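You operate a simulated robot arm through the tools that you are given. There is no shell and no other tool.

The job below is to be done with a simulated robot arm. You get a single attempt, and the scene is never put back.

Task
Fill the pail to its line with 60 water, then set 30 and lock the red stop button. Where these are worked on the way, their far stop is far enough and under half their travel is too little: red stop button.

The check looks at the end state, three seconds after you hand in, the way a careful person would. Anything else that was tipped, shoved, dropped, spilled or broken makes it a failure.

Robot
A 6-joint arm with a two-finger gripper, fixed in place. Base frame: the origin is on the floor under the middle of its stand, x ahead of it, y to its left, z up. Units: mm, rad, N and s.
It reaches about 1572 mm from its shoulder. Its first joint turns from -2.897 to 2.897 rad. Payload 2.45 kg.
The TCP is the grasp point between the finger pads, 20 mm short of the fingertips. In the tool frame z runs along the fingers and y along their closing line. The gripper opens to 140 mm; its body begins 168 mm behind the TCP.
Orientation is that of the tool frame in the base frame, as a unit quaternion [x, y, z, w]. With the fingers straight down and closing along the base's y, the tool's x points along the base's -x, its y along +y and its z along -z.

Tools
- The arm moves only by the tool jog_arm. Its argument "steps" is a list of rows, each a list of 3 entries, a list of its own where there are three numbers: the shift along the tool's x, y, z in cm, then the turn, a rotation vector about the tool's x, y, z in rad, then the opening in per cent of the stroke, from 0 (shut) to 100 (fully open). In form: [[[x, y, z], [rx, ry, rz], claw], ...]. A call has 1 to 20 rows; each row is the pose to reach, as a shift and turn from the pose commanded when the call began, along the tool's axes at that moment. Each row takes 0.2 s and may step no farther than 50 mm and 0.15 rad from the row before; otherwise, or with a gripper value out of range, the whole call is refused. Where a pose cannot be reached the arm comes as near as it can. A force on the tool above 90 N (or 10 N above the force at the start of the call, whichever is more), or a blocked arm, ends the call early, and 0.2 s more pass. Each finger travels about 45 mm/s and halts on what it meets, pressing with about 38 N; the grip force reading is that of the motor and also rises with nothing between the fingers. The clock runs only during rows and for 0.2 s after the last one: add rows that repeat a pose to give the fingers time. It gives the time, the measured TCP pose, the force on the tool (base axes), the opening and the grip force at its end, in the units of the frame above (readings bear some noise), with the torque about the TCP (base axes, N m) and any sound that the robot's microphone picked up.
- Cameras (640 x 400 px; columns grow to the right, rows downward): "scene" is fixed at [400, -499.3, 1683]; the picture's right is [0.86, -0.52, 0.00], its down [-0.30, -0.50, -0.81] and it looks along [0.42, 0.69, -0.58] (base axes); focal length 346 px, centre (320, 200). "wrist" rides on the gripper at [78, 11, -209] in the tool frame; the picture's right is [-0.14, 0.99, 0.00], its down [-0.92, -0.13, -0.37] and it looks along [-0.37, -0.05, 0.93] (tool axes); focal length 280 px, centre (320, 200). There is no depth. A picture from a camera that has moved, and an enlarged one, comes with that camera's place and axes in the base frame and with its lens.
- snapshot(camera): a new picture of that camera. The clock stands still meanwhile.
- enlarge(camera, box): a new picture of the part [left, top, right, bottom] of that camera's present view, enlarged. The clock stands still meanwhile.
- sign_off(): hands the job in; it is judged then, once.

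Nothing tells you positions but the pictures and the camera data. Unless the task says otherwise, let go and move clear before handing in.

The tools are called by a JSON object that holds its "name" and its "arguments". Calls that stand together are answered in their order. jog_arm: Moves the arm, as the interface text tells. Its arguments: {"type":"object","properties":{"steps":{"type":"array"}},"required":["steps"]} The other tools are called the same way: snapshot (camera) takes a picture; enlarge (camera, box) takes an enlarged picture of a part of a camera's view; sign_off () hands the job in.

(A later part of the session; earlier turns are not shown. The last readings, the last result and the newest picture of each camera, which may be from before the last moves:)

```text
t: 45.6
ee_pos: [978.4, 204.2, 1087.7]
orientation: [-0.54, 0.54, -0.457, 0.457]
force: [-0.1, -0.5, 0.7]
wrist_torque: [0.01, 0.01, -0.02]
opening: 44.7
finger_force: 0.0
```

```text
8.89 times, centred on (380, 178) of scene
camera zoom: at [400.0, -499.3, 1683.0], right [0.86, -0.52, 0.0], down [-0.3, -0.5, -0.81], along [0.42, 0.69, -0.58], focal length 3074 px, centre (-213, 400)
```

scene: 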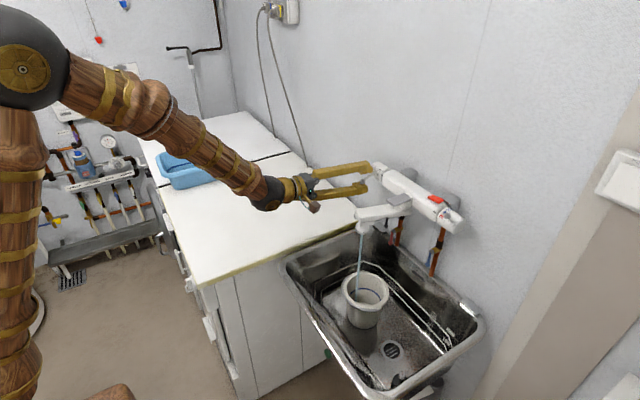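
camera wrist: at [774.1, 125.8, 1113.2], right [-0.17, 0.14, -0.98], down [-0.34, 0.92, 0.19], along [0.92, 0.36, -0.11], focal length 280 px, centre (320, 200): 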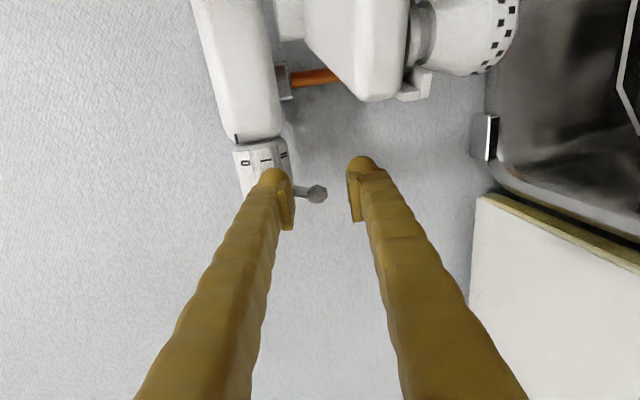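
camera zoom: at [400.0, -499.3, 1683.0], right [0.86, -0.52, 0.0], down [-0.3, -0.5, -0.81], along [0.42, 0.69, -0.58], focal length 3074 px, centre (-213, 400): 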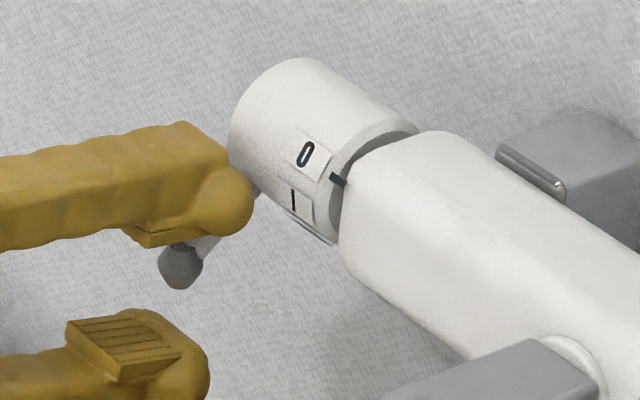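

The surface sits ~5 mm under the line's lower edge. I'll give one short burst (same opening, ~1.4 s equivalent) and shut again in a single call.

{"name": "jog_arm", "arguments": {"steps": [[[0, -1.1, -0.25], [0, 0, 0], 32], [[0, -2.2, -0.5], [0, 0, 0], 32], [[0, -3.2, -0.76], [0, 0, 0], 32], [[0, -3.2, -0.76], [0, 0, 0], 32], [[0, -3.2, -0.76], [0, 0, 0], 32], [[0, -3.2, -0.76], [0, 0, 0], 32], [[0, -2.1, -0.5], [0, 0, 0], 32], [[0, -1.0, -0.2], [0, 0, 0], 32], [[0, 0, 0.1], [0, 0, 0], 32], [[0, 0.4, 0.6], [0, 0, 0], 31]]}}

{"name": "enlarge", "arguments": {"camera": "scene", "box": [355, 280, 395, 305]}}

{"name": "enlarge", "arguments": {"camera": "scene", "box": [340, 280, 375, 302]}}

{"name": "enlarge", "arguments": {"camera": "scene", "box": [340, 150, 400, 280]}}

{"name": "enlarge", "arguments": {"camera": "wrist", "box": [220, 120, 380, 240]}}

```text
t: 47.8
ee_pos: [983.2, 206.5, 1083.2]
orientation: [0.54, -0.54, 0.457, -0.457]
force: [-27.5, -0.4, 13.7]
wrist_torque: [-0.02, -0.97, -0.04]
opening: 50.1
finger_force: 5.0
```

```text
16.00 times, centred on (375, 292) of scene
camera zoom: at [400.0, -499.3, 1683.0], right [0.86, -0.52, 0.0], down [-0.3, -0.5, -0.81], along [0.42, 0.69, -0.58], focal length 5533 px, centre (-560, -1280)
```

zoom: 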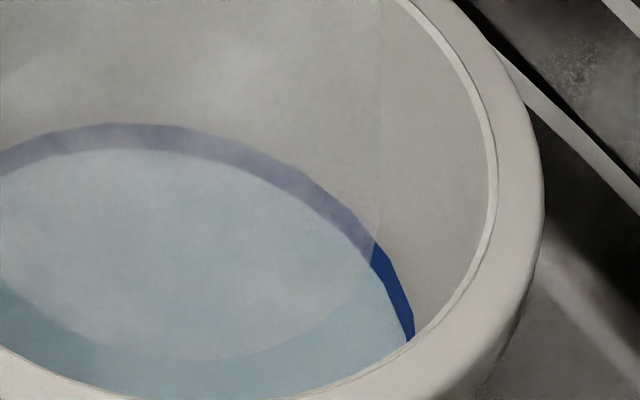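

```text
16.00 times, centred on (358, 291) of scene
camera zoom: at [400.0, -499.3, 1683.0], right [0.86, -0.52, 0.0], down [-0.3, -0.5, -0.81], along [0.42, 0.69, -0.58], focal length 5533 px, centre (-280, -1256)
```

zoom: 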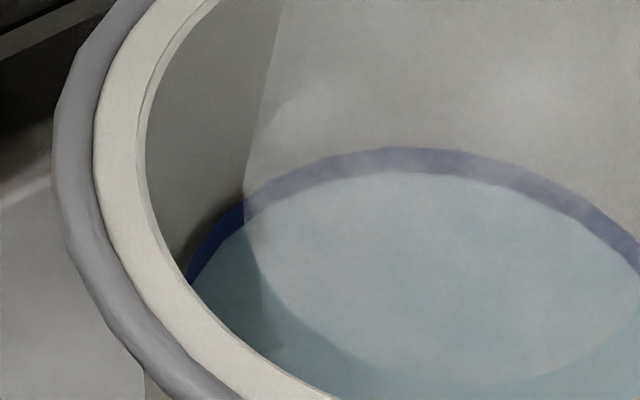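

```text
3.08 times, centred on (370, 215) of scene
camera zoom: at [400.0, -499.3, 1683.0], right [0.86, -0.52, 0.0], down [-0.3, -0.5, -0.81], along [0.42, 0.69, -0.58], focal length 1064 px, centre (166, 154)
```

zoom: 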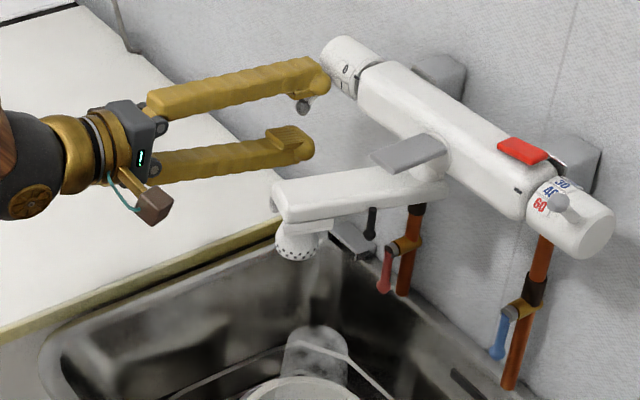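

```text
3.33 times, centred on (300, 180) of wrist
camera zoom: at [774.3, 127.2, 1108.3], right [-0.16, 0.14, -0.98], down [-0.34, 0.92, 0.19], along [0.93, 0.37, -0.1], focal length 935 px, centre (387, 267)
```

zoom: 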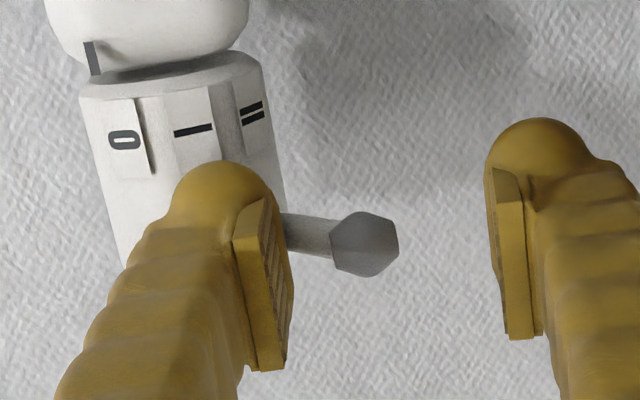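

Level now touches the line's lower edge. One slightly shorter burst will bring it to the middle of the line.

{"name": "jog_arm", "arguments": {"steps": [[[0, -1.5, -0.85], [0, 0, 0], 32], [[0, -2.6, -1.1], [0, 0, 0], 32], [[0, -3.6, -1.36], [0, 0, 0], 32], [[0, -3.6, -1.36], [0, 0, 0], 32], [[0, -3.6, -1.36], [0, 0, 0], 32], [[0, -2.5, -1.1], [0, 0, 0], 32], [[0, -1.4, -0.8], [0, 0, 0], 32], [[0, -0.4, -0.5], [0, 0, 0], 32], [[0, 0, 0], [0, 0, 0], 31]]}}

{"name": "enlarge", "arguments": {"camera": "scene", "box": [355, 280, 395, 305]}}

{"name": "enlarge", "arguments": {"camera": "scene", "box": [340, 280, 375, 302]}}

{"name": "enlarge", "arguments": {"camera": "wrist", "box": [220, 120, 380, 240]}}

```text
t: 49.8
ee_pos: [983.2, 206.3, 1085.1]
orientation: [0.54, -0.539, 0.457, -0.457]
force: [-24.4, -0.4, 11.9]
wrist_torque: [0.05, -0.84, -0.03]
opening: 49.2
finger_force: 4.4
```

```text
16.00 times, centred on (375, 292) of scene
camera zoom: at [400.0, -499.3, 1683.0], right [0.86, -0.52, 0.0], down [-0.3, -0.5, -0.81], along [0.42, 0.69, -0.58], focal length 5533 px, centre (-560, -1280)
```

zoom: 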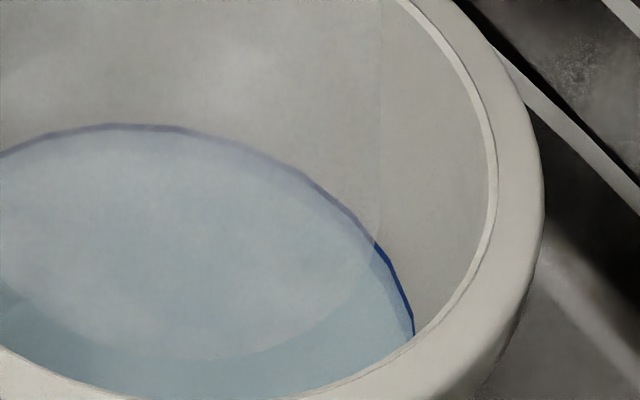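

```text
16.00 times, centred on (358, 291) of scene
camera zoom: at [400.0, -499.3, 1683.0], right [0.86, -0.52, 0.0], down [-0.3, -0.5, -0.81], along [0.42, 0.69, -0.58], focal length 5533 px, centre (-280, -1256)
```

zoom: 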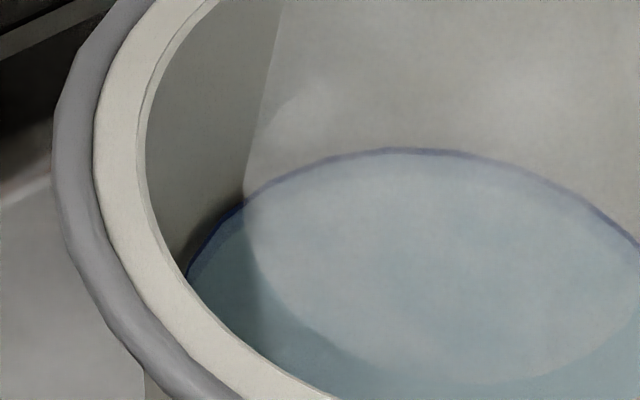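

```text
3.33 times, centred on (300, 180) of wrist
camera zoom: at [774.0, 126.8, 1108.7], right [-0.16, 0.14, -0.98], down [-0.34, 0.92, 0.19], along [0.93, 0.37, -0.1], focal length 935 px, centre (387, 267)
```

zoom: 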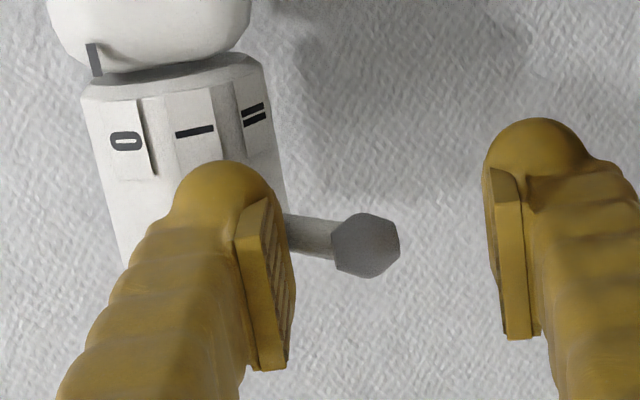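

The surface is now within the blue line, and the lever is back on its 0 stop. I'll lift the upper finger off, back straight out, and verify that the tap is shut.

{"name": "jog_arm", "arguments": {"steps": [[[0, -0.5, 0], [0, 0, 0], 34], [[0, -0.6, -1.0], [0, 0, 0], 36], [[0, -0.6, -4.0], [0, 0, 0], 36], [[0, -0.6, -7.5], [0, 0, 0], 36], [[0, -0.6, -11], [0, 0, 0], 36], [[0, -3.0, -14], [0, 0, 0], 20], [[0, -3.0, -14], [0, 0, 0], 20]]}}

{"name": "enlarge", "arguments": {"camera": "scene", "box": [355, 155, 405, 200]}}

{"name": "enlarge", "arguments": {"camera": "scene", "box": [320, 215, 420, 345]}}

{"name": "enlarge", "arguments": {"camera": "scene", "box": [355, 280, 395, 305]}}

{"name": "snapshot", "arguments": {"camera": "wrist"}}

```text
t: 51.4
ee_pos: [851.1, 204.6, 1136.8]
orientation: [-0.539, 0.54, -0.457, 0.457]
force: [0.7, -0.8, 1.0]
wrist_torque: [-0.01, 0.0, 0.0]
opening: 27.8
finger_force: 0.0
```

```text
8.89 times, centred on (380, 178) of scene
camera zoom: at [400.0, -499.3, 1683.0], right [0.86, -0.52, 0.0], down [-0.3, -0.5, -0.81], along [0.42, 0.69, -0.58], focal length 3074 px, centre (-213, 400)
```

zoom: 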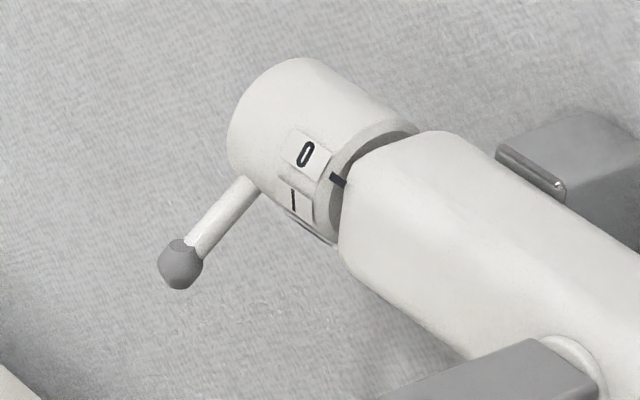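

```text
3.08 times, centred on (370, 280) of scene
camera zoom: at [400.0, -499.3, 1683.0], right [0.86, -0.52, 0.0], down [-0.3, -0.5, -0.81], along [0.42, 0.69, -0.58], focal length 1064 px, centre (166, -46)
```

zoom: 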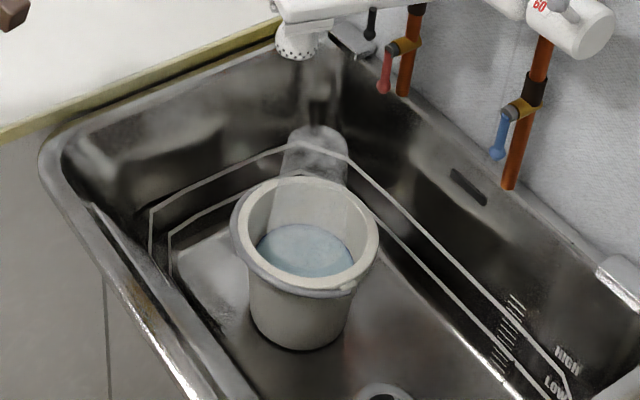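

```text
16.00 times, centred on (375, 292) of scene
camera zoom: at [400.0, -499.3, 1683.0], right [0.86, -0.52, 0.0], down [-0.3, -0.5, -0.81], along [0.42, 0.69, -0.58], focal length 5533 px, centre (-560, -1280)
```

zoom: 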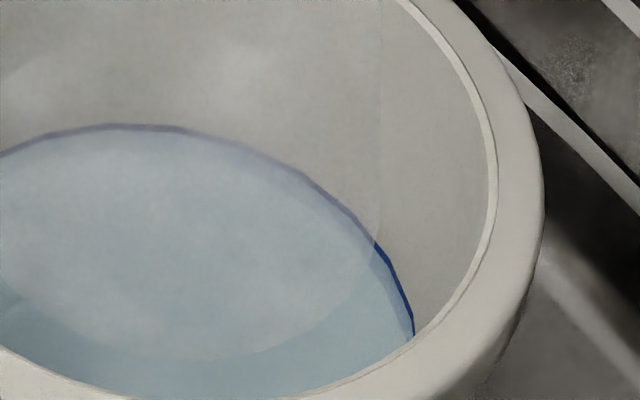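

```text
taken
camera wrist: at [641.7, 125.8, 1159.9], right [-0.16, 0.14, -0.98], down [-0.34, 0.92, 0.19], along [0.93, 0.37, -0.1], focal length 280 px, centre (320, 200)
```

wrist: 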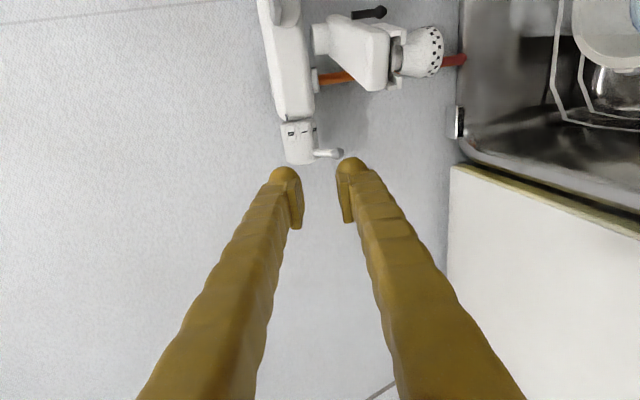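

Tap shut, level steady inside the line. Next is the dial back to 30: I'll roll the gripper back to its earlier orientation while rising, then come over the temp lever from above.

{"name": "jog_arm", "arguments": {"steps": [[[0, -0.9, -0.15], [0, 0, 0.143], 10], [[0, -1.8, -0.3], [0, 0, 0.286], 0], [[0, -2.7, -0.46], [0, 0, 0.429], 0], [[0, -3.6, -0.6], [0, 0, 0.571], 0], [[0, -4.5, -0.77], [0, 0, 0.714], 0], [[0, -5.4, -0.9], [0, 0, 0.857], 0], [[0, -6.3, -1.1], [0, 0, 1.0], 0], [[0, -7.2, -1.2], [0, 0, 1.143], 0], [[0, -8.1, -1.4], [0, 0, 1.286], 0], [[0, -9.0, -1.55], [0, 0, 1.429], 0], [[0, -9.85, -1.7], [0, 0, 1.571], 0], [[0, -9.85, -1.7], [0, 0, 1.571], 0]]}}

```text
t: 54.0
ee_pos: [850.5, 206.1, 1235.9]
orientation: [0.0, 0.763, 0.001, 0.646]
force: [0.6, 0.0, 0.4]
wrist_torque: [-0.02, 0.03, -0.03]
opening: 0.3
finger_force: 29.2
```

{"name": "jog_arm", "arguments": {"steps": [[[-0.39, -4.44, 1.09], [0, 0.08, 0], 0], [[-0.77, -8.89, 2.19], [0, 0.16, 0], 0], [[-1.16, -13.33, 3.28], [0, 0.24, 0], 0], [[-1.54, -17.77, 4.38], [0, 0.32, 0], 0], [[-1.93, -22.21, 5.47], [0, 0.4, 0], 0], [[-2.31, -26.66, 6.57], [0, 0.48, 0], 0], [[-2.7, -31.1, 7.66], [0, 0.56, 0], 0], [[-2.7, -31.1, 7.66], [0, 0.56, 0], 0]]}}

{"name": "snapshot", "arguments": {"camera": "wrist"}}

{"name": "enlarge", "arguments": {"camera": "wrist", "box": [270, 110, 390, 190]}}

{"name": "enlarge", "arguments": {"camera": "scene", "box": [400, 170, 490, 260]}}

```text
t: 55.8
ee_pos: [929.5, -105.3, 1249.6]
orientation: [0.001, 0.912, -0.001, 0.409]
force: [0.0, 1.0, 0.5]
wrist_torque: [0.0, 0.02, 0.01]
opening: 0.2
finger_force: 29.7
out of reach, approached as far as the arm can: row 5
```

```text
taken
camera wrist: at [720.3, -95.6, 1330.6], right [0.09, 0.99, 0.1], down [0.34, -0.13, 0.93], along [0.94, -0.05, -0.34], focal length 280 px, centre (320, 200)
```

wrist: 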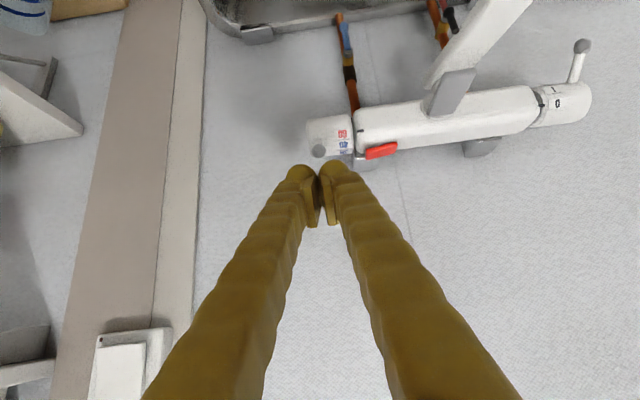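

```text
5.00 times, centred on (330, 150) of wrist
camera zoom: at [720.3, -95.6, 1330.6], right [0.09, 0.99, 0.1], down [0.34, -0.13, 0.93], along [0.94, -0.05, -0.34], focal length 1402 px, centre (270, 450)
```

zoom: 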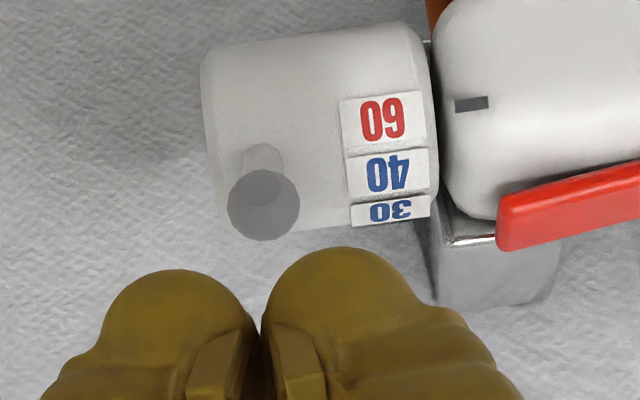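

```text
4.44 times, centred on (445, 215) of scene
camera zoom: at [400.0, -499.3, 1683.0], right [0.86, -0.52, 0.0], down [-0.3, -0.5, -0.81], along [0.42, 0.69, -0.58], focal length 1537 px, centre (-236, 133)
```

zoom: 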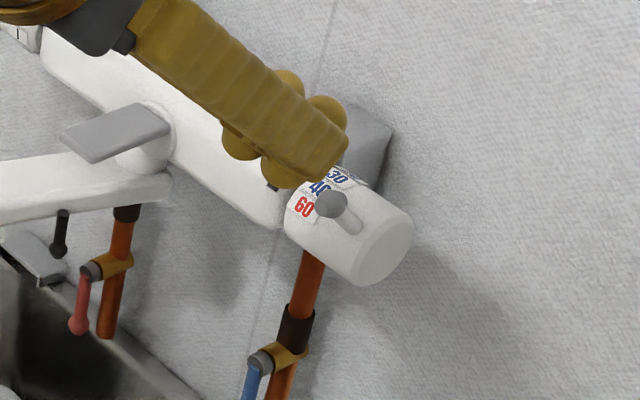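

Dial still on 60; lever ball at ≈(1000,-106,1170). I'll move over it so the fingertips come down behind its upper side.

{"name": "jog_arm", "arguments": {"steps": [[[-1.87, 0, 2.58], [0, 0, 0], 0], [[-3.73, 0, 5.16], [0, 0, 0], 0], [[-5.6, 0, 7.74], [0, 0, 0], 0], [[-4.2, 0, 8.8], [0, 0, 0], 0], [[-2.85, 0, 9.86], [0, 0, 0], 0], [[-2.85, 0, 9.86], [0, 0, 0], 0]]}}

{"name": "enlarge", "arguments": {"camera": "wrist", "box": [240, 110, 400, 230]}}

{"name": "enlarge", "arguments": {"camera": "scene", "box": [400, 170, 490, 260]}}

```text
t: 57.2
ee_pos: [1023.3, -104.6, 1206.1]
orientation: [0.0, 0.912, 0.0, 0.41]
force: [0.3, 0.1, 0.2]
wrist_torque: [0.0, 0.02, 0.01]
opening: 0.0
finger_force: 29.0
```

```text
3.33 times, centred on (320, 170) of wrist
camera zoom: at [813.3, -94.9, 1286.1], right [0.09, 0.99, 0.1], down [0.34, -0.13, 0.93], along [0.94, -0.05, -0.34], focal length 935 px, centre (320, 300)
```

zoom: 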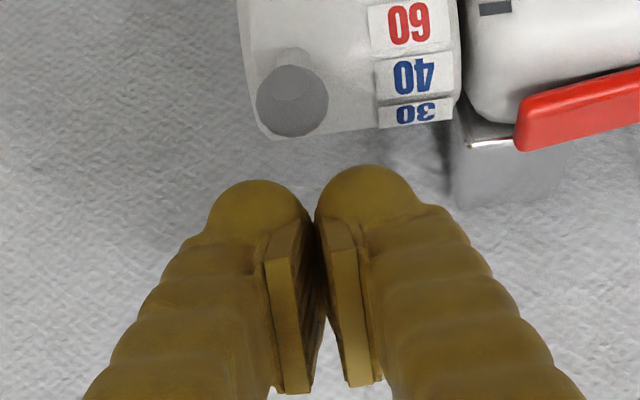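

```text
4.44 times, centred on (445, 215) of scene
camera zoom: at [400.0, -499.3, 1683.0], right [0.86, -0.52, 0.0], down [-0.3, -0.5, -0.81], along [0.42, 0.69, -0.58], focal length 1537 px, centre (-236, 133)
```

zoom: 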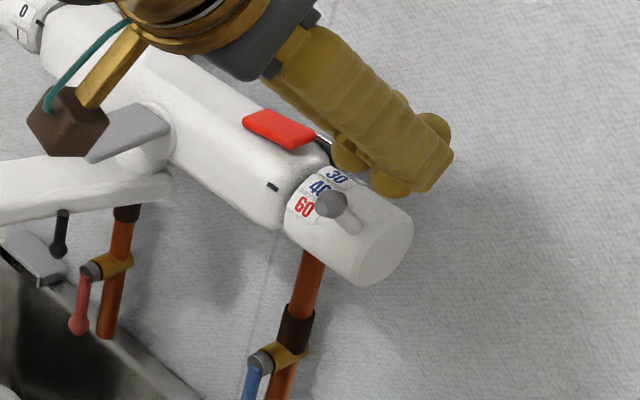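

Aligned over the lever. Pushing it down along its arc to about 40, then I'll check.

{"name": "jog_arm", "arguments": {"steps": [[[0.7, 0, 0.14], [0, 0, 0], 0], [[1.39, 0, 0.27], [0, 0, 0], 0], [[2.16, 0, 0.15], [0, 0, 0], 0], [[3.23, 0, 0.17], [0, 0, 0], 0], [[4.22, 0, 0.25], [0, 0, 0], 0], [[4.22, 0, 0.25], [0, 0, 0], 0]]}}

{"name": "enlarge", "arguments": {"camera": "wrist", "box": [240, 110, 400, 230]}}

{"name": "enlarge", "arguments": {"camera": "scene", "box": [400, 170, 490, 260]}}

```text
t: 58.6
ee_pos: [996.7, -104.9, 1172.4]
orientation: [0.0, 0.912, 0.0, 0.409]
force: [0.1, 0.2, 1.0]
wrist_torque: [0.01, 0.0, -0.01]
opening: 0.2
finger_force: 29.3
```

```text
3.33 times, centred on (320, 170) of wrist
camera zoom: at [786.9, -95.0, 1253.2], right [0.09, 0.99, 0.1], down [0.34, -0.13, 0.93], along [0.94, -0.05, -0.34], focal length 935 px, centre (320, 300)
```

zoom: 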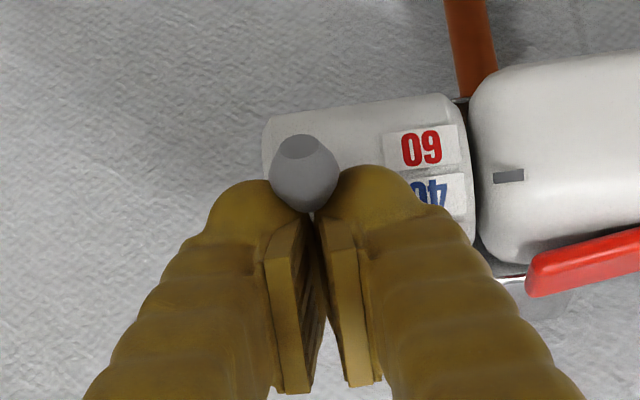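

```text
4.44 times, centred on (445, 215) of scene
camera zoom: at [400.0, -499.3, 1683.0], right [0.86, -0.52, 0.0], down [-0.3, -0.5, -0.81], along [0.42, 0.69, -0.58], focal length 1537 px, centre (-236, 133)
```

zoom: 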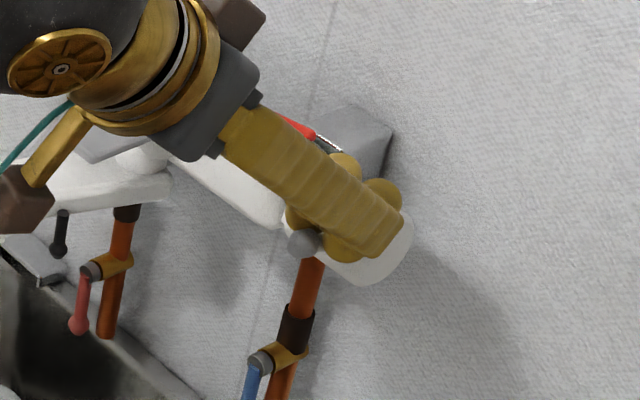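

Moving well (now ~43). Continuing down toward 30, stopping short to check.

{"name": "jog_arm", "arguments": {"steps": [[[0.5, 0, 0.15], [0, 0, 0], 0], [[0.98, 0, 0.31], [0, 0, 0], 0], [[1.45, 0, 0.52], [0, 0, 0], 0], [[1.89, 0, 0.73], [0, 0, 0], 0], [[2.44, 0, 1.08], [0, 0, 0], 0], [[2.44, 0, 1.08], [0, 0, 0], 0]]}}

{"name": "enlarge", "arguments": {"camera": "wrist", "box": [240, 110, 400, 230]}}

{"name": "enlarge", "arguments": {"camera": "scene", "box": [400, 170, 490, 260]}}

```text
t: 60.0
ee_pos: [989.6, -106.0, 1147.4]
orientation: [0.0, 0.912, 0.0, 0.41]
force: [0.4, 0.1, 0.1]
wrist_torque: [0.0, -0.01, 0.0]
opening: 0.0
finger_force: 29.5
```

```text
3.33 times, centred on (320, 170) of wrist
camera zoom: at [779.3, -94.8, 1228.3], right [0.09, 0.99, 0.1], down [0.34, -0.13, 0.93], along [0.94, -0.05, -0.34], focal length 935 px, centre (320, 300)
```

zoom: 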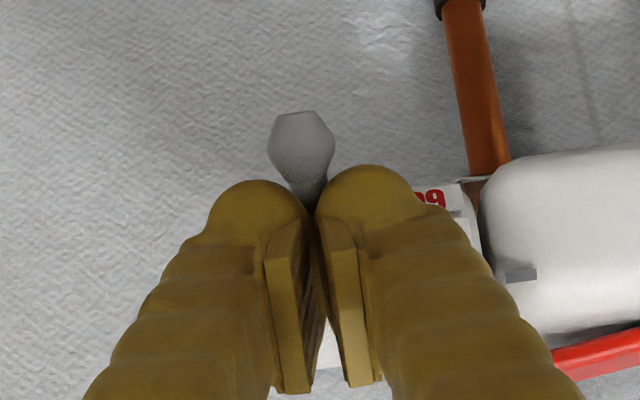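

```text
4.44 times, centred on (445, 215) of scene
camera zoom: at [400.0, -499.3, 1683.0], right [0.86, -0.52, 0.0], down [-0.3, -0.5, -0.81], along [0.42, 0.69, -0.58], focal length 1537 px, centre (-236, 133)
```

zoom: 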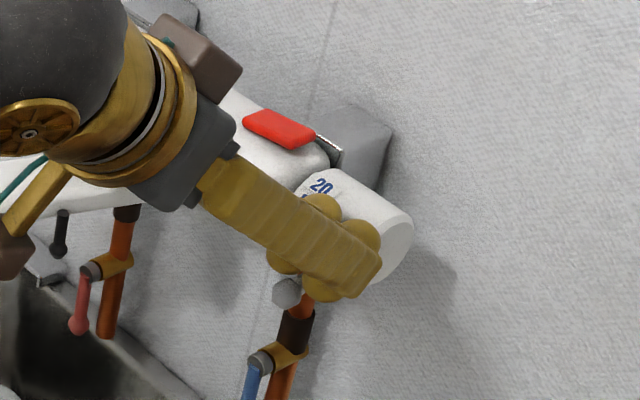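

Very close to 30 already. I'll lift off and read the dial.

{"name": "jog_arm", "arguments": {"steps": [[[-1.2, 0, -0.4], [0, 0, 0], 0], [[-3.5, 0, -2.0], [0, 0, 0], 0], [[-5.5, 0, -5.0], [0, 0, 0], 0], [[-5.5, 0, -9.0], [0, 0, 0], 0], [[-5.5, 0, -9.0], [0, 0, 0], 0]]}}

{"name": "enlarge", "arguments": {"camera": "scene", "box": [420, 180, 470, 240]}}

{"name": "enlarge", "arguments": {"camera": "scene", "box": [425, 195, 465, 230]}}

{"name": "snapshot", "arguments": {"camera": "wrist"}}

```text
t: 61.2
ee_pos: [959.0, -106.0, 1249.6]
orientation: [-0.001, 0.912, 0.0, 0.41]
force: [1.0, -0.2, -0.4]
wrist_torque: [0.01, 0.04, 0.0]
opening: 0.2
finger_force: 29.1
```

```text
6.67 times, centred on (445, 210) of scene
camera zoom: at [400.0, -499.3, 1683.0], right [0.86, -0.52, 0.0], down [-0.3, -0.5, -0.81], along [0.42, 0.69, -0.58], focal length 2305 px, centre (-513, 133)
```

zoom: 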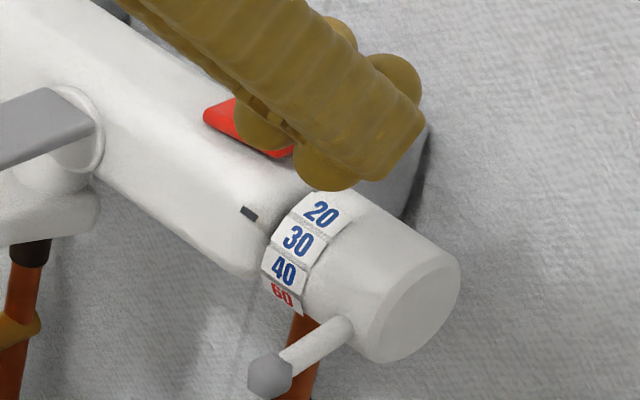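

```text
11.43 times, centred on (445, 212) of scene
camera zoom: at [400.0, -499.3, 1683.0], right [0.86, -0.52, 0.0], down [-0.3, -0.5, -0.81], along [0.42, 0.69, -0.58], focal length 3952 px, centre (-1109, 57)
```

zoom: 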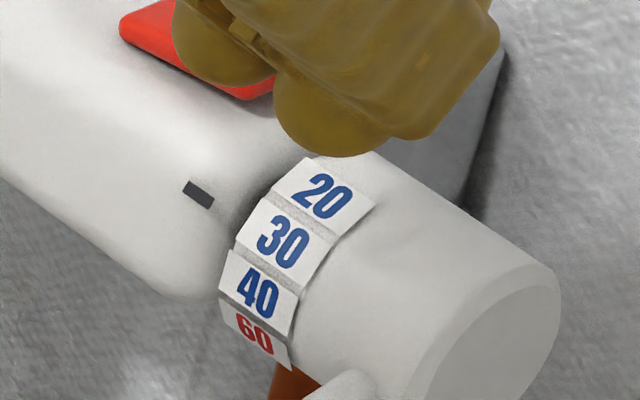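

```text
taken
camera wrist: at [749.0, -95.6, 1329.5], right [0.09, 0.99, 0.1], down [0.34, -0.13, 0.93], along [0.94, -0.05, -0.34], focal length 280 px, centre (320, 200)
```

wrist: 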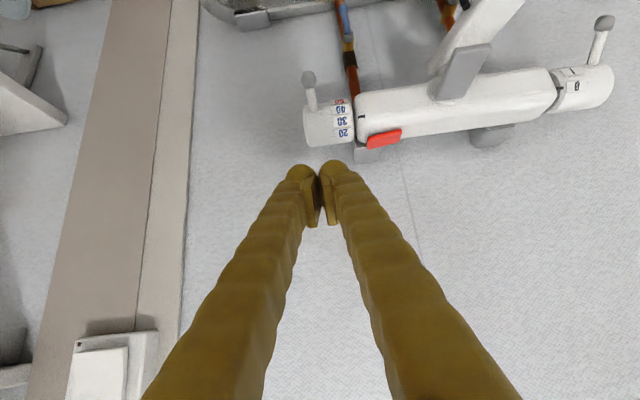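

Dial reads about 31; I'll go back and push ~3 mm further, then lift off again.

{"name": "jog_arm", "arguments": {"steps": [[[0, 0, 4.0], [0, 0, 0], 0], [[2.0, 0, 7.0], [0, 0, 0], 0], [[4.3, 0, 8.6], [0, 0, 0], 0], [[5.3, 0, 8.95], [0, 0, 0], 0], [[5.6, 0, 9.1], [0, 0, 0], 0], [[5.76, 0, 9.24], [0, 0, 0], 0], [[5.76, 0, 9.24], [0, 0, 0], 0], [[4.3, 0, 8.6], [0, 0, 0], 0], [[2.0, 0, 7.0], [0, 0, 0], 0], [[0, 0, 4.0], [0, 0, 0], 0], [[0, 0, 0], [0, 0, 0], 0], [[0, 0, 0], [0, 0, 0], 0]]}}

{"name": "enlarge", "arguments": {"camera": "scene", "box": [420, 180, 470, 240]}}

{"name": "enlarge", "arguments": {"camera": "scene", "box": [425, 195, 465, 230]}}

{"name": "enlarge", "arguments": {"camera": "wrist", "box": [290, 60, 410, 160]}}

```text
t: 63.8
ee_pos: [957.1, -104.6, 1249.3]
orientation: [0.0, 0.912, 0.0, 0.41]
force: [-0.1, 0.0, 0.9]
wrist_torque: [0.01, 0.0, 0.02]
opening: 0.0
finger_force: 29.3
```

```text
6.67 times, centred on (445, 210) of scene
camera zoom: at [400.0, -499.3, 1683.0], right [0.86, -0.52, 0.0], down [-0.3, -0.5, -0.81], along [0.42, 0.69, -0.58], focal length 2305 px, centre (-513, 133)
```

zoom: 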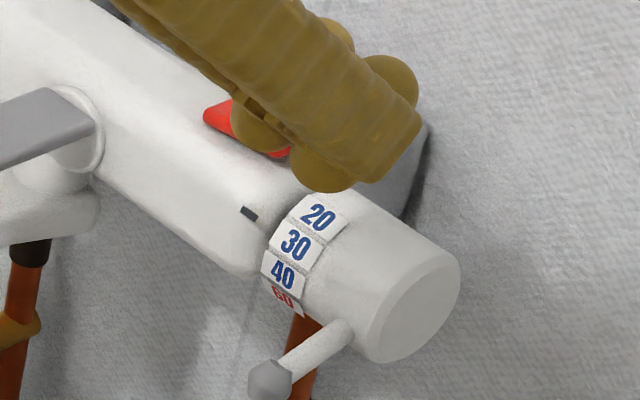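

```text
11.43 times, centred on (445, 212) of scene
camera zoom: at [400.0, -499.3, 1683.0], right [0.86, -0.52, 0.0], down [-0.3, -0.5, -0.81], along [0.42, 0.69, -0.58], focal length 3952 px, centre (-1109, 57)
```

zoom: 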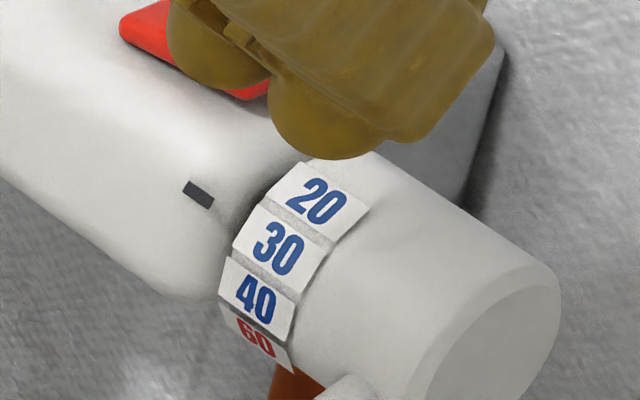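

```text
4.00 times, centred on (350, 110) of wrist
camera zoom: at [747.6, -95.6, 1329.4], right [0.09, 0.99, 0.1], down [0.34, -0.13, 0.93], along [0.94, -0.05, -0.34], focal length 1122 px, centre (200, 560)
```

zoom: 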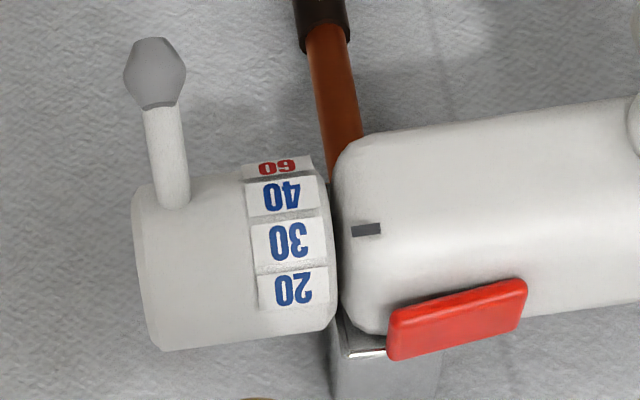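

The dial now matches its original 30 alignment exactly. Last, I'll press the dial-side end of the red rocker: moving above it with the right finger over y≈-42.

{"name": "jog_arm", "arguments": {"steps": [[[-1.47, 1.69, 2.09], [0, 0, 0], 0], [[-2.93, 3.37, 4.17], [0, 0, 0], 0], [[-4.4, 5.06, 6.26], [0, 0, 0], 0], [[-2.7, 5.06, 7.8], [0, 0, 0], 0], [[-1.05, 5.06, 9.26], [0, 0, 0], 0], [[-1.05, 5.06, 9.26], [0, 0, 0], 0]]}}

{"name": "enlarge", "arguments": {"camera": "wrist", "box": [240, 90, 400, 230]}}

{"name": "enlarge", "arguments": {"camera": "scene", "box": [415, 165, 465, 225]}}

```text
t: 65.2
ee_pos: [1032.3, -61.3, 1192.2]
orientation: [-0.003, 0.91, 0.007, 0.413]
force: [-0.1, 0.0, 0.4]
wrist_torque: [0.01, -0.02, 0.01]
opening: 0.0
finger_force: 29.5
out of reach, approached as far as the arm can: row 2, 3, 4, 5, 6
```

```text
2.86 times, centred on (320, 160) of wrist
camera zoom: at [821.7, -54.4, 1271.0], right [0.08, 0.99, 0.11], down [0.33, -0.13, 0.93], along [0.94, -0.03, -0.34], focal length 801 px, centre (320, 314)
```

zoom: 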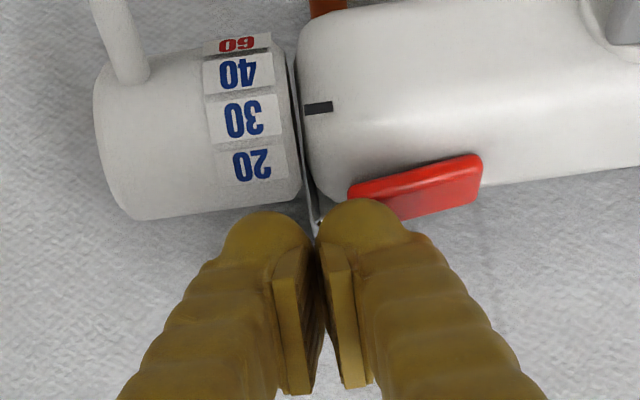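

```text
6.67 times, centred on (440, 195) of scene
camera zoom: at [400.0, -499.3, 1683.0], right [0.86, -0.52, 0.0], down [-0.3, -0.5, -0.81], along [0.42, 0.69, -0.58], focal length 2305 px, centre (-480, 233)
```

zoom: 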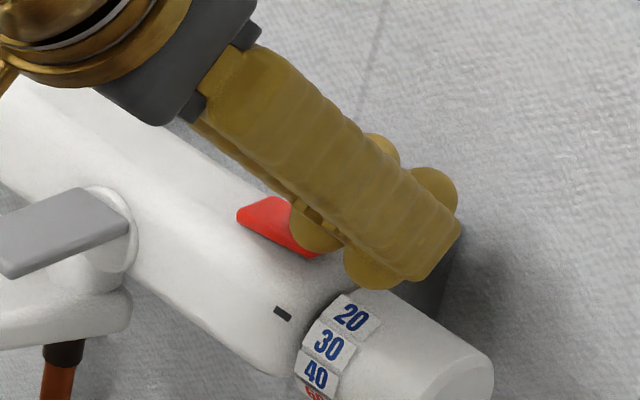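

The arm stopped ~7 mm short in y (−61 instead of −54). I'll try nudging +y a little while still above the button.

{"name": "jog_arm", "arguments": {"steps": [[[-0.5, 0, -0.4], [0, 0, 0], 0], [[-0.5, 0, -0.4], [0, 0, 0], 0]]}}

{"name": "enlarge", "arguments": {"camera": "wrist", "box": [240, 90, 400, 230]}}

{"name": "snapshot", "arguments": {"camera": "scene"}}

```text
t: 65.8
ee_pos: [1031.8, -68.2, 1197.1]
orientation: [-0.003, 0.911, 0.007, 0.412]
force: [1.3, 0.8, 0.4]
wrist_torque: [0.01, 0.02, -0.01]
opening: 0.0
finger_force: 29.6
out of reach, approached as far as the arm can: row 1, 2
```

```text
2.86 times, centred on (320, 160) of wrist
camera zoom: at [820.9, -59.6, 1274.8], right [0.08, 0.99, 0.11], down [0.33, -0.13, 0.93], along [0.94, -0.04, -0.34], focal length 801 px, centre (320, 314)
```

zoom: 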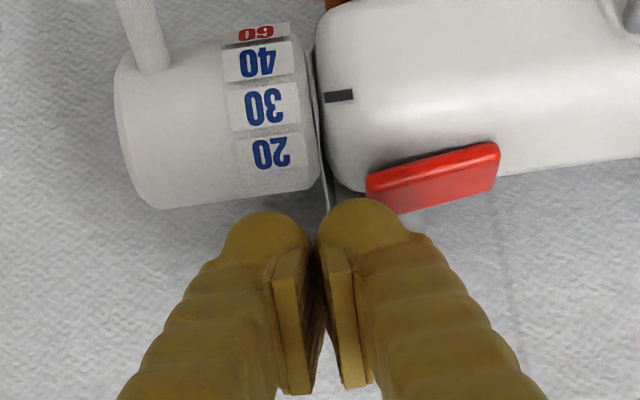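

```text
taken
```

scene: 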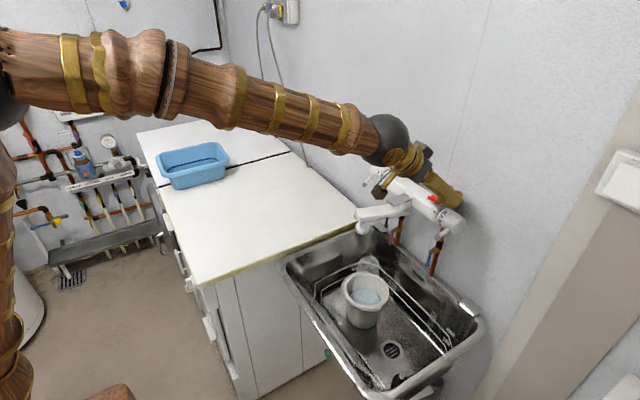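

Something in the arm's joint range blocks that lateral move in its present configuration. I'll back off up and away to a known good pose, then re-approach from the front like the first time.

{"name": "jog_arm", "arguments": {"steps": [[[-1.0, -1.5, -3.0], [0, 0, 0], 0], [[-2.0, -3.0, -6.5], [0, 0, 0], 0], [[-2.0, -4.5, -10.5], [0, 0, 0], 0], [[-2.0, -4.5, -14.5], [0, 0, 0], 0], [[-2.0, -4.5, -18.5], [0, 0, 0], 0], [[-2.0, -4.5, -18.5], [0, 0, 0], 0]]}}

{"name": "snapshot", "arguments": {"camera": "scene"}}

```text
t: 67.2
ee_pos: [903.9, -112.7, 1332.5]
orientation: [-0.002, 0.911, 0.002, 0.411]
force: [0.1, 0.8, -0.2]
wrist_torque: [0.0, 0.04, 0.02]
opening: 0.0
finger_force: 29.4
```

```text
taken
```

scene: 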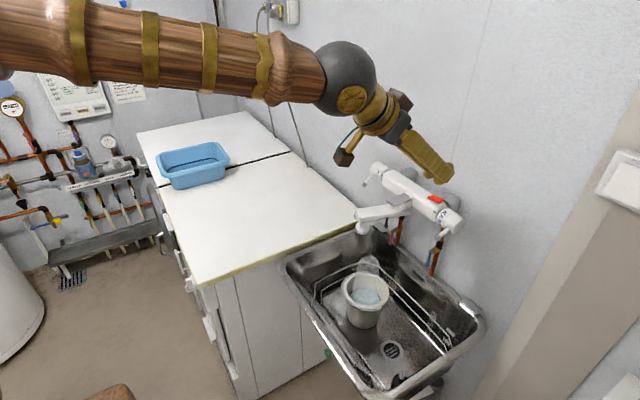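

{"name": "jog_arm", "arguments": {"steps": [[[0, 2.5, 0], [0, 0, 0], 0], [[0, 5.0, 0], [0, 0, 0], 0], [[0, 7.5, 0], [0, 0, 0], 0], [[0, 10.4, 0], [0, 0, 0], 0], [[0, 10.4, 0], [0, 0, 0], 0]]}}

```text
t: 68.4
ee_pos: [900.4, -58.3, 1322.3]
orientation: [-0.009, 0.908, 0.018, 0.417]
force: [0.0, 0.1, 0.3]
wrist_torque: [-0.02, -0.01, -0.04]
opening: 0.0
finger_force: 29.4
out of reach, approached as far as the arm can: row 1, 2, 3, 4, 5
```

The limit is a wrist-branch limit near y>−60 for this tilt. Rather than fight it, I can stay at y≈−75 and open the gripper so only the right finger reaches the button's end. First I'll return to y≈−105 and straighten the orientation.

{"name": "jog_arm", "arguments": {"steps": [[[0, -2.5, 0], [0.02, 0.008, 0], 15], [[0, -5.0, 0], [0.04, 0.016, 0.002], 30], [[0, -5.0, 0], [0.04, 0.016, 0.002], 30]]}}

{"name": "snapshot", "arguments": {"camera": "wrist"}}

```text
t: 69.2
ee_pos: [896.6, -121.5, 1316.4]
orientation: [0.003, 0.913, -0.003, 0.409]
force: [0.4, 0.4, 0.1]
wrist_torque: [-0.02, 0.04, 0.01]
opening: 42.0
finger_force: 0.1
out of reach, approached as far as the arm can: row 1, 2, 3
```

```text
taken
camera wrist: at [687.9, -110.3, 1397.2], right [0.1, 0.99, 0.1], down [0.34, -0.13, 0.93], along [0.94, -0.06, -0.35], focal length 280 px, centre (320, 200)
```

wrist: 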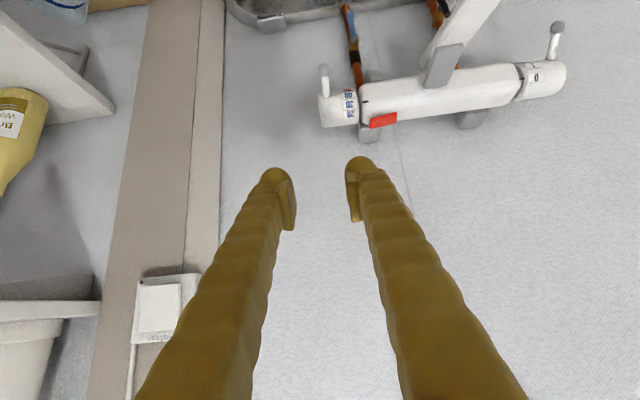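

{"name": "jog_arm", "arguments": {"steps": [[[-0.85, 0, 3.8], [0, 0, 0], 30], [[-1.7, 0, 7.6], [0, 0, 0], 30], [[-2.55, 0, 11.4], [0, 0, 0], 30], [[-3.42, 0, 15.2], [0, 0, 0], 30], [[-3.42, 1.5, 15.2], [0, 0, 0], 30], [[-3.42, 3.0, 15.2], [0, 0, 0], 30], [[-3.42, 4.5, 15.2], [0, 0, 0], 30], [[-3.42, 4.5, 15.2], [0, 0, 0], 30]]}}

{"name": "snapshot", "arguments": {"camera": "wrist"}}

{"name": "enlarge", "arguments": {"camera": "scene", "box": [400, 140, 490, 240]}}

```text
t: 71.0
ee_pos: [1027.8, -104.8, 1227.2]
orientation: [0.002, 0.912, -0.001, 0.41]
force: [0.0, 0.4, -0.2]
wrist_torque: [0.0, 0.0, 0.0]
opening: 42.1
finger_force: 0.1
out of reach, approached as far as the arm can: row 1, 2, 3, 4, 5, 6, 7, 8
```

```text
taken
camera wrist: at [818.0, -94.4, 1307.4], right [0.09, 0.99, 0.1], down [0.33, -0.13, 0.93], along [0.94, -0.05, -0.34], focal length 280 px, centre (320, 200)
```

wrist: 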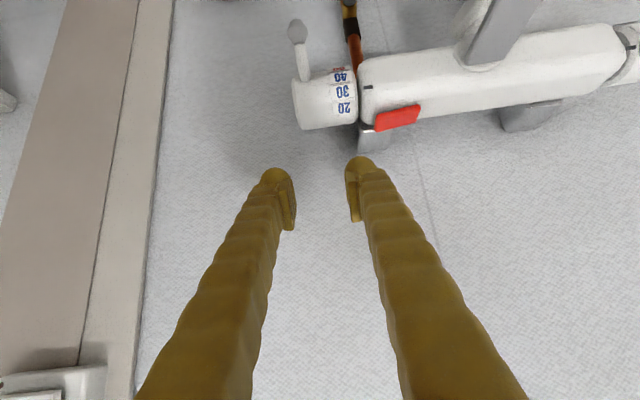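

```text
4.00 times, centred on (445, 190) of scene
camera zoom: at [400.0, -499.3, 1683.0], right [0.86, -0.52, 0.0], down [-0.3, -0.5, -0.81], along [0.42, 0.69, -0.58], focal length 1383 px, centre (-180, 240)
```

zoom: 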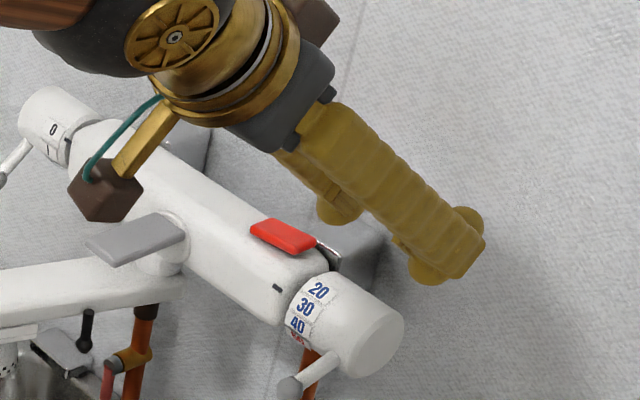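

At y≈−105 the arm was fine, so I'll open to ~100 mm there: that puts the right finger at y≈−42, over the button's raised end, with the left finger clear past the dial.

{"name": "jog_arm", "arguments": {"steps": [[[0, 0, 0], [0, 0, 0], 50], [[0, 0, 0], [0, 0, 0], 71], [[0, 0, 0], [0, 0, 0], 71], [[0, 0, 0], [0, 0, 0], 71], [[1.0, 0, 1.25], [0, 0, 0], 71], [[1.9, 0, 2.3], [0, 0, 0], 71], [[1.9, 0, 2.3], [0, 0, 0], 71]]}}

{"name": "snapshot", "arguments": {"camera": "wrist"}}

{"name": "enlarge", "arguments": {"camera": "wrist", "box": [320, 90, 460, 200]}}

{"name": "enlarge", "arguments": {"camera": "scene", "box": [410, 160, 480, 230]}}

```text
t: 72.6
ee_pos: [1029.2, -113.7, 1193.0]
orientation: [0.004, 0.914, -0.007, 0.407]
force: [-0.4, 0.8, 0.4]
wrist_torque: [0.01, -0.02, 0.0]
opening: 99.5
finger_force: 0.1
out of reach, approached as far as the arm can: row 5, 6, 7
```

```text
taken
camera wrist: at [819.9, -100.8, 1274.4], right [0.11, 0.99, 0.09], down [0.34, -0.12, 0.93], along [0.93, -0.07, -0.35], focal length 280 px, centre (320, 200)
```

wrist: 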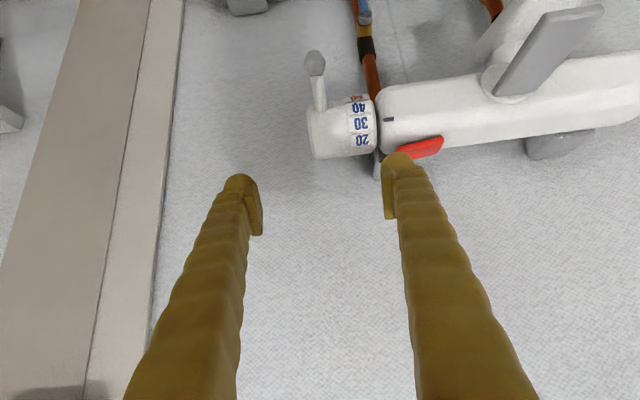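

```text
3.64 times, centred on (390, 145) of wrist
camera zoom: at [819.9, -100.8, 1274.4], right [0.11, 0.99, 0.09], down [0.34, -0.12, 0.93], along [0.93, -0.07, -0.35], focal length 1020 px, centre (66, 400)
```

zoom: 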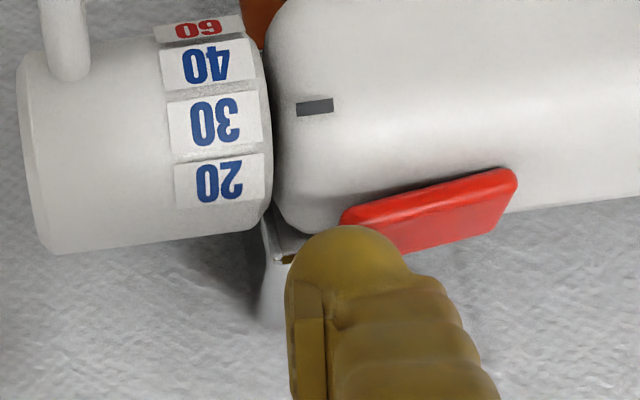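

```text
5.71 times, centred on (445, 195) of scene
camera zoom: at [400.0, -499.3, 1683.0], right [0.86, -0.52, 0.0], down [-0.3, -0.5, -0.81], along [0.42, 0.69, -0.58], focal length 1976 px, centre (-394, 229)
```

zoom: 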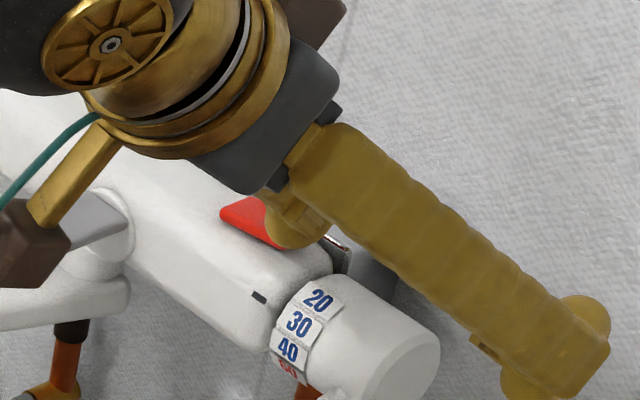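

The right finger is right at the button's end; opening ~20 mm more will put it ~10 mm inward. Then I'll press down gently.

{"name": "jog_arm", "arguments": {"steps": [[[0, 0, 0], [0, 0, 0], 80], [[0, 0, 0], [0, 0, 0], 87], [[0, 0, 0], [0, 0, 0], 87]]}}

{"name": "enlarge", "arguments": {"camera": "wrist", "box": [320, 90, 460, 200]}}

{"name": "enlarge", "arguments": {"camera": "scene", "box": [410, 160, 480, 230]}}

```text
t: 73.4
ee_pos: [1028.8, -114.4, 1193.2]
orientation: [0.005, 0.913, -0.008, 0.407]
force: [0.0, 0.8, 0.4]
wrist_torque: [0.01, 0.0, 0.01]
opening: 121.8
finger_force: 0.1
```

```text
3.64 times, centred on (390, 145) of wrist
camera zoom: at [819.9, -100.8, 1274.7], right [0.1, 0.99, 0.09], down [0.34, -0.12, 0.93], along [0.93, -0.07, -0.35], focal length 1020 px, centre (66, 400)
```

zoom: 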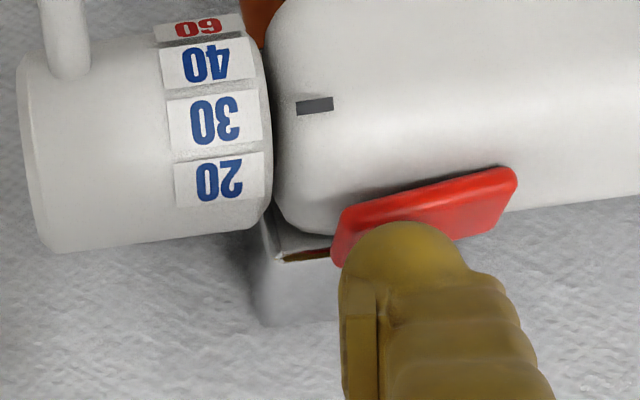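

```text
5.71 times, centred on (445, 195) of scene
camera zoom: at [400.0, -499.3, 1683.0], right [0.86, -0.52, 0.0], down [-0.3, -0.5, -0.81], along [0.42, 0.69, -0.58], focal length 1976 px, centre (-394, 229)
```

zoom: 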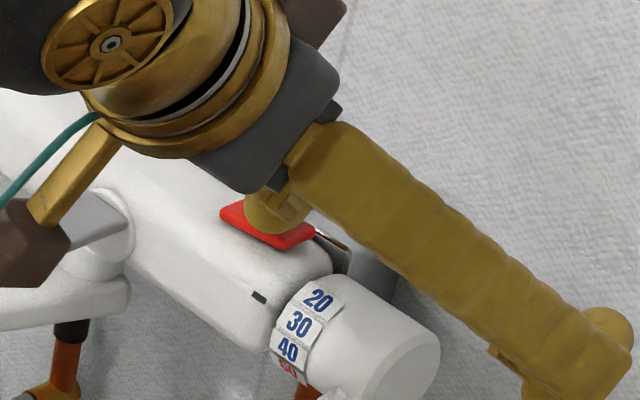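

Finger is over the raised (dial-side) half of the rocker. I'll narrow by a hair and press down in small steps.

{"name": "jog_arm", "arguments": {"steps": [[[0, 0, 0], [0, 0, 0], 84], [[0.15, 0, 0.13], [0, 0, 0], 84], [[0.3, 0, 0.27], [0, 0, 0], 84], [[0.45, 0, 0.4], [0, 0, 0], 84], [[0.45, 0, 0.4], [0, 0, 0], 84]]}}

{"name": "enlarge", "arguments": {"camera": "wrist", "box": [320, 90, 460, 200]}}

{"name": "enlarge", "arguments": {"camera": "scene", "box": [410, 160, 480, 230]}}

```text
t: 74.6
ee_pos: [1026.8, -119.7, 1185.8]
orientation: [0.006, 0.914, -0.011, 0.405]
force: [0.5, -1.4, -0.2]
wrist_torque: [0.03, -0.02, 0.02]
opening: 117.5
finger_force: 0.1
out of reach, approached as far as the arm can: row 3, 4, 5
```

```text
3.64 times, centred on (390, 145) of wrist
camera zoom: at [818.0, -105.7, 1267.9], right [0.11, 0.99, 0.09], down [0.34, -0.12, 0.93], along [0.93, -0.07, -0.35], focal length 1020 px, centre (66, 400)
```

zoom: 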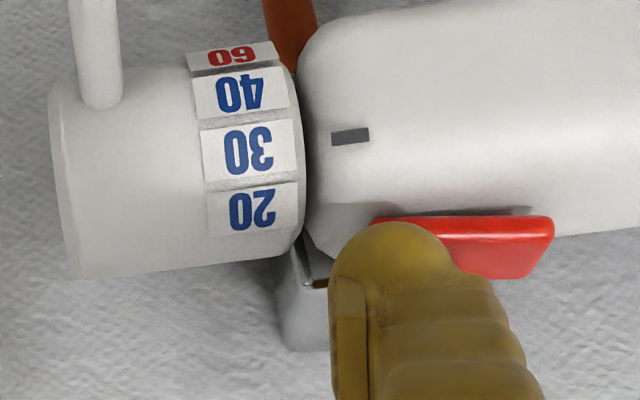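

```text
5.71 times, centred on (445, 195) of scene
camera zoom: at [400.0, -499.3, 1683.0], right [0.86, -0.52, 0.0], down [-0.3, -0.5, -0.81], along [0.42, 0.69, -0.58], focal length 1976 px, centre (-394, 229)
```

zoom: 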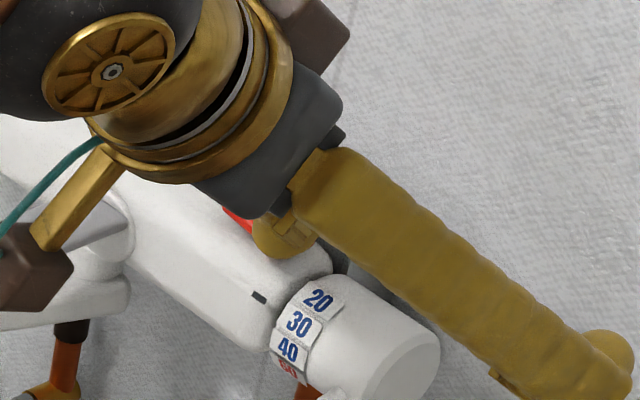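

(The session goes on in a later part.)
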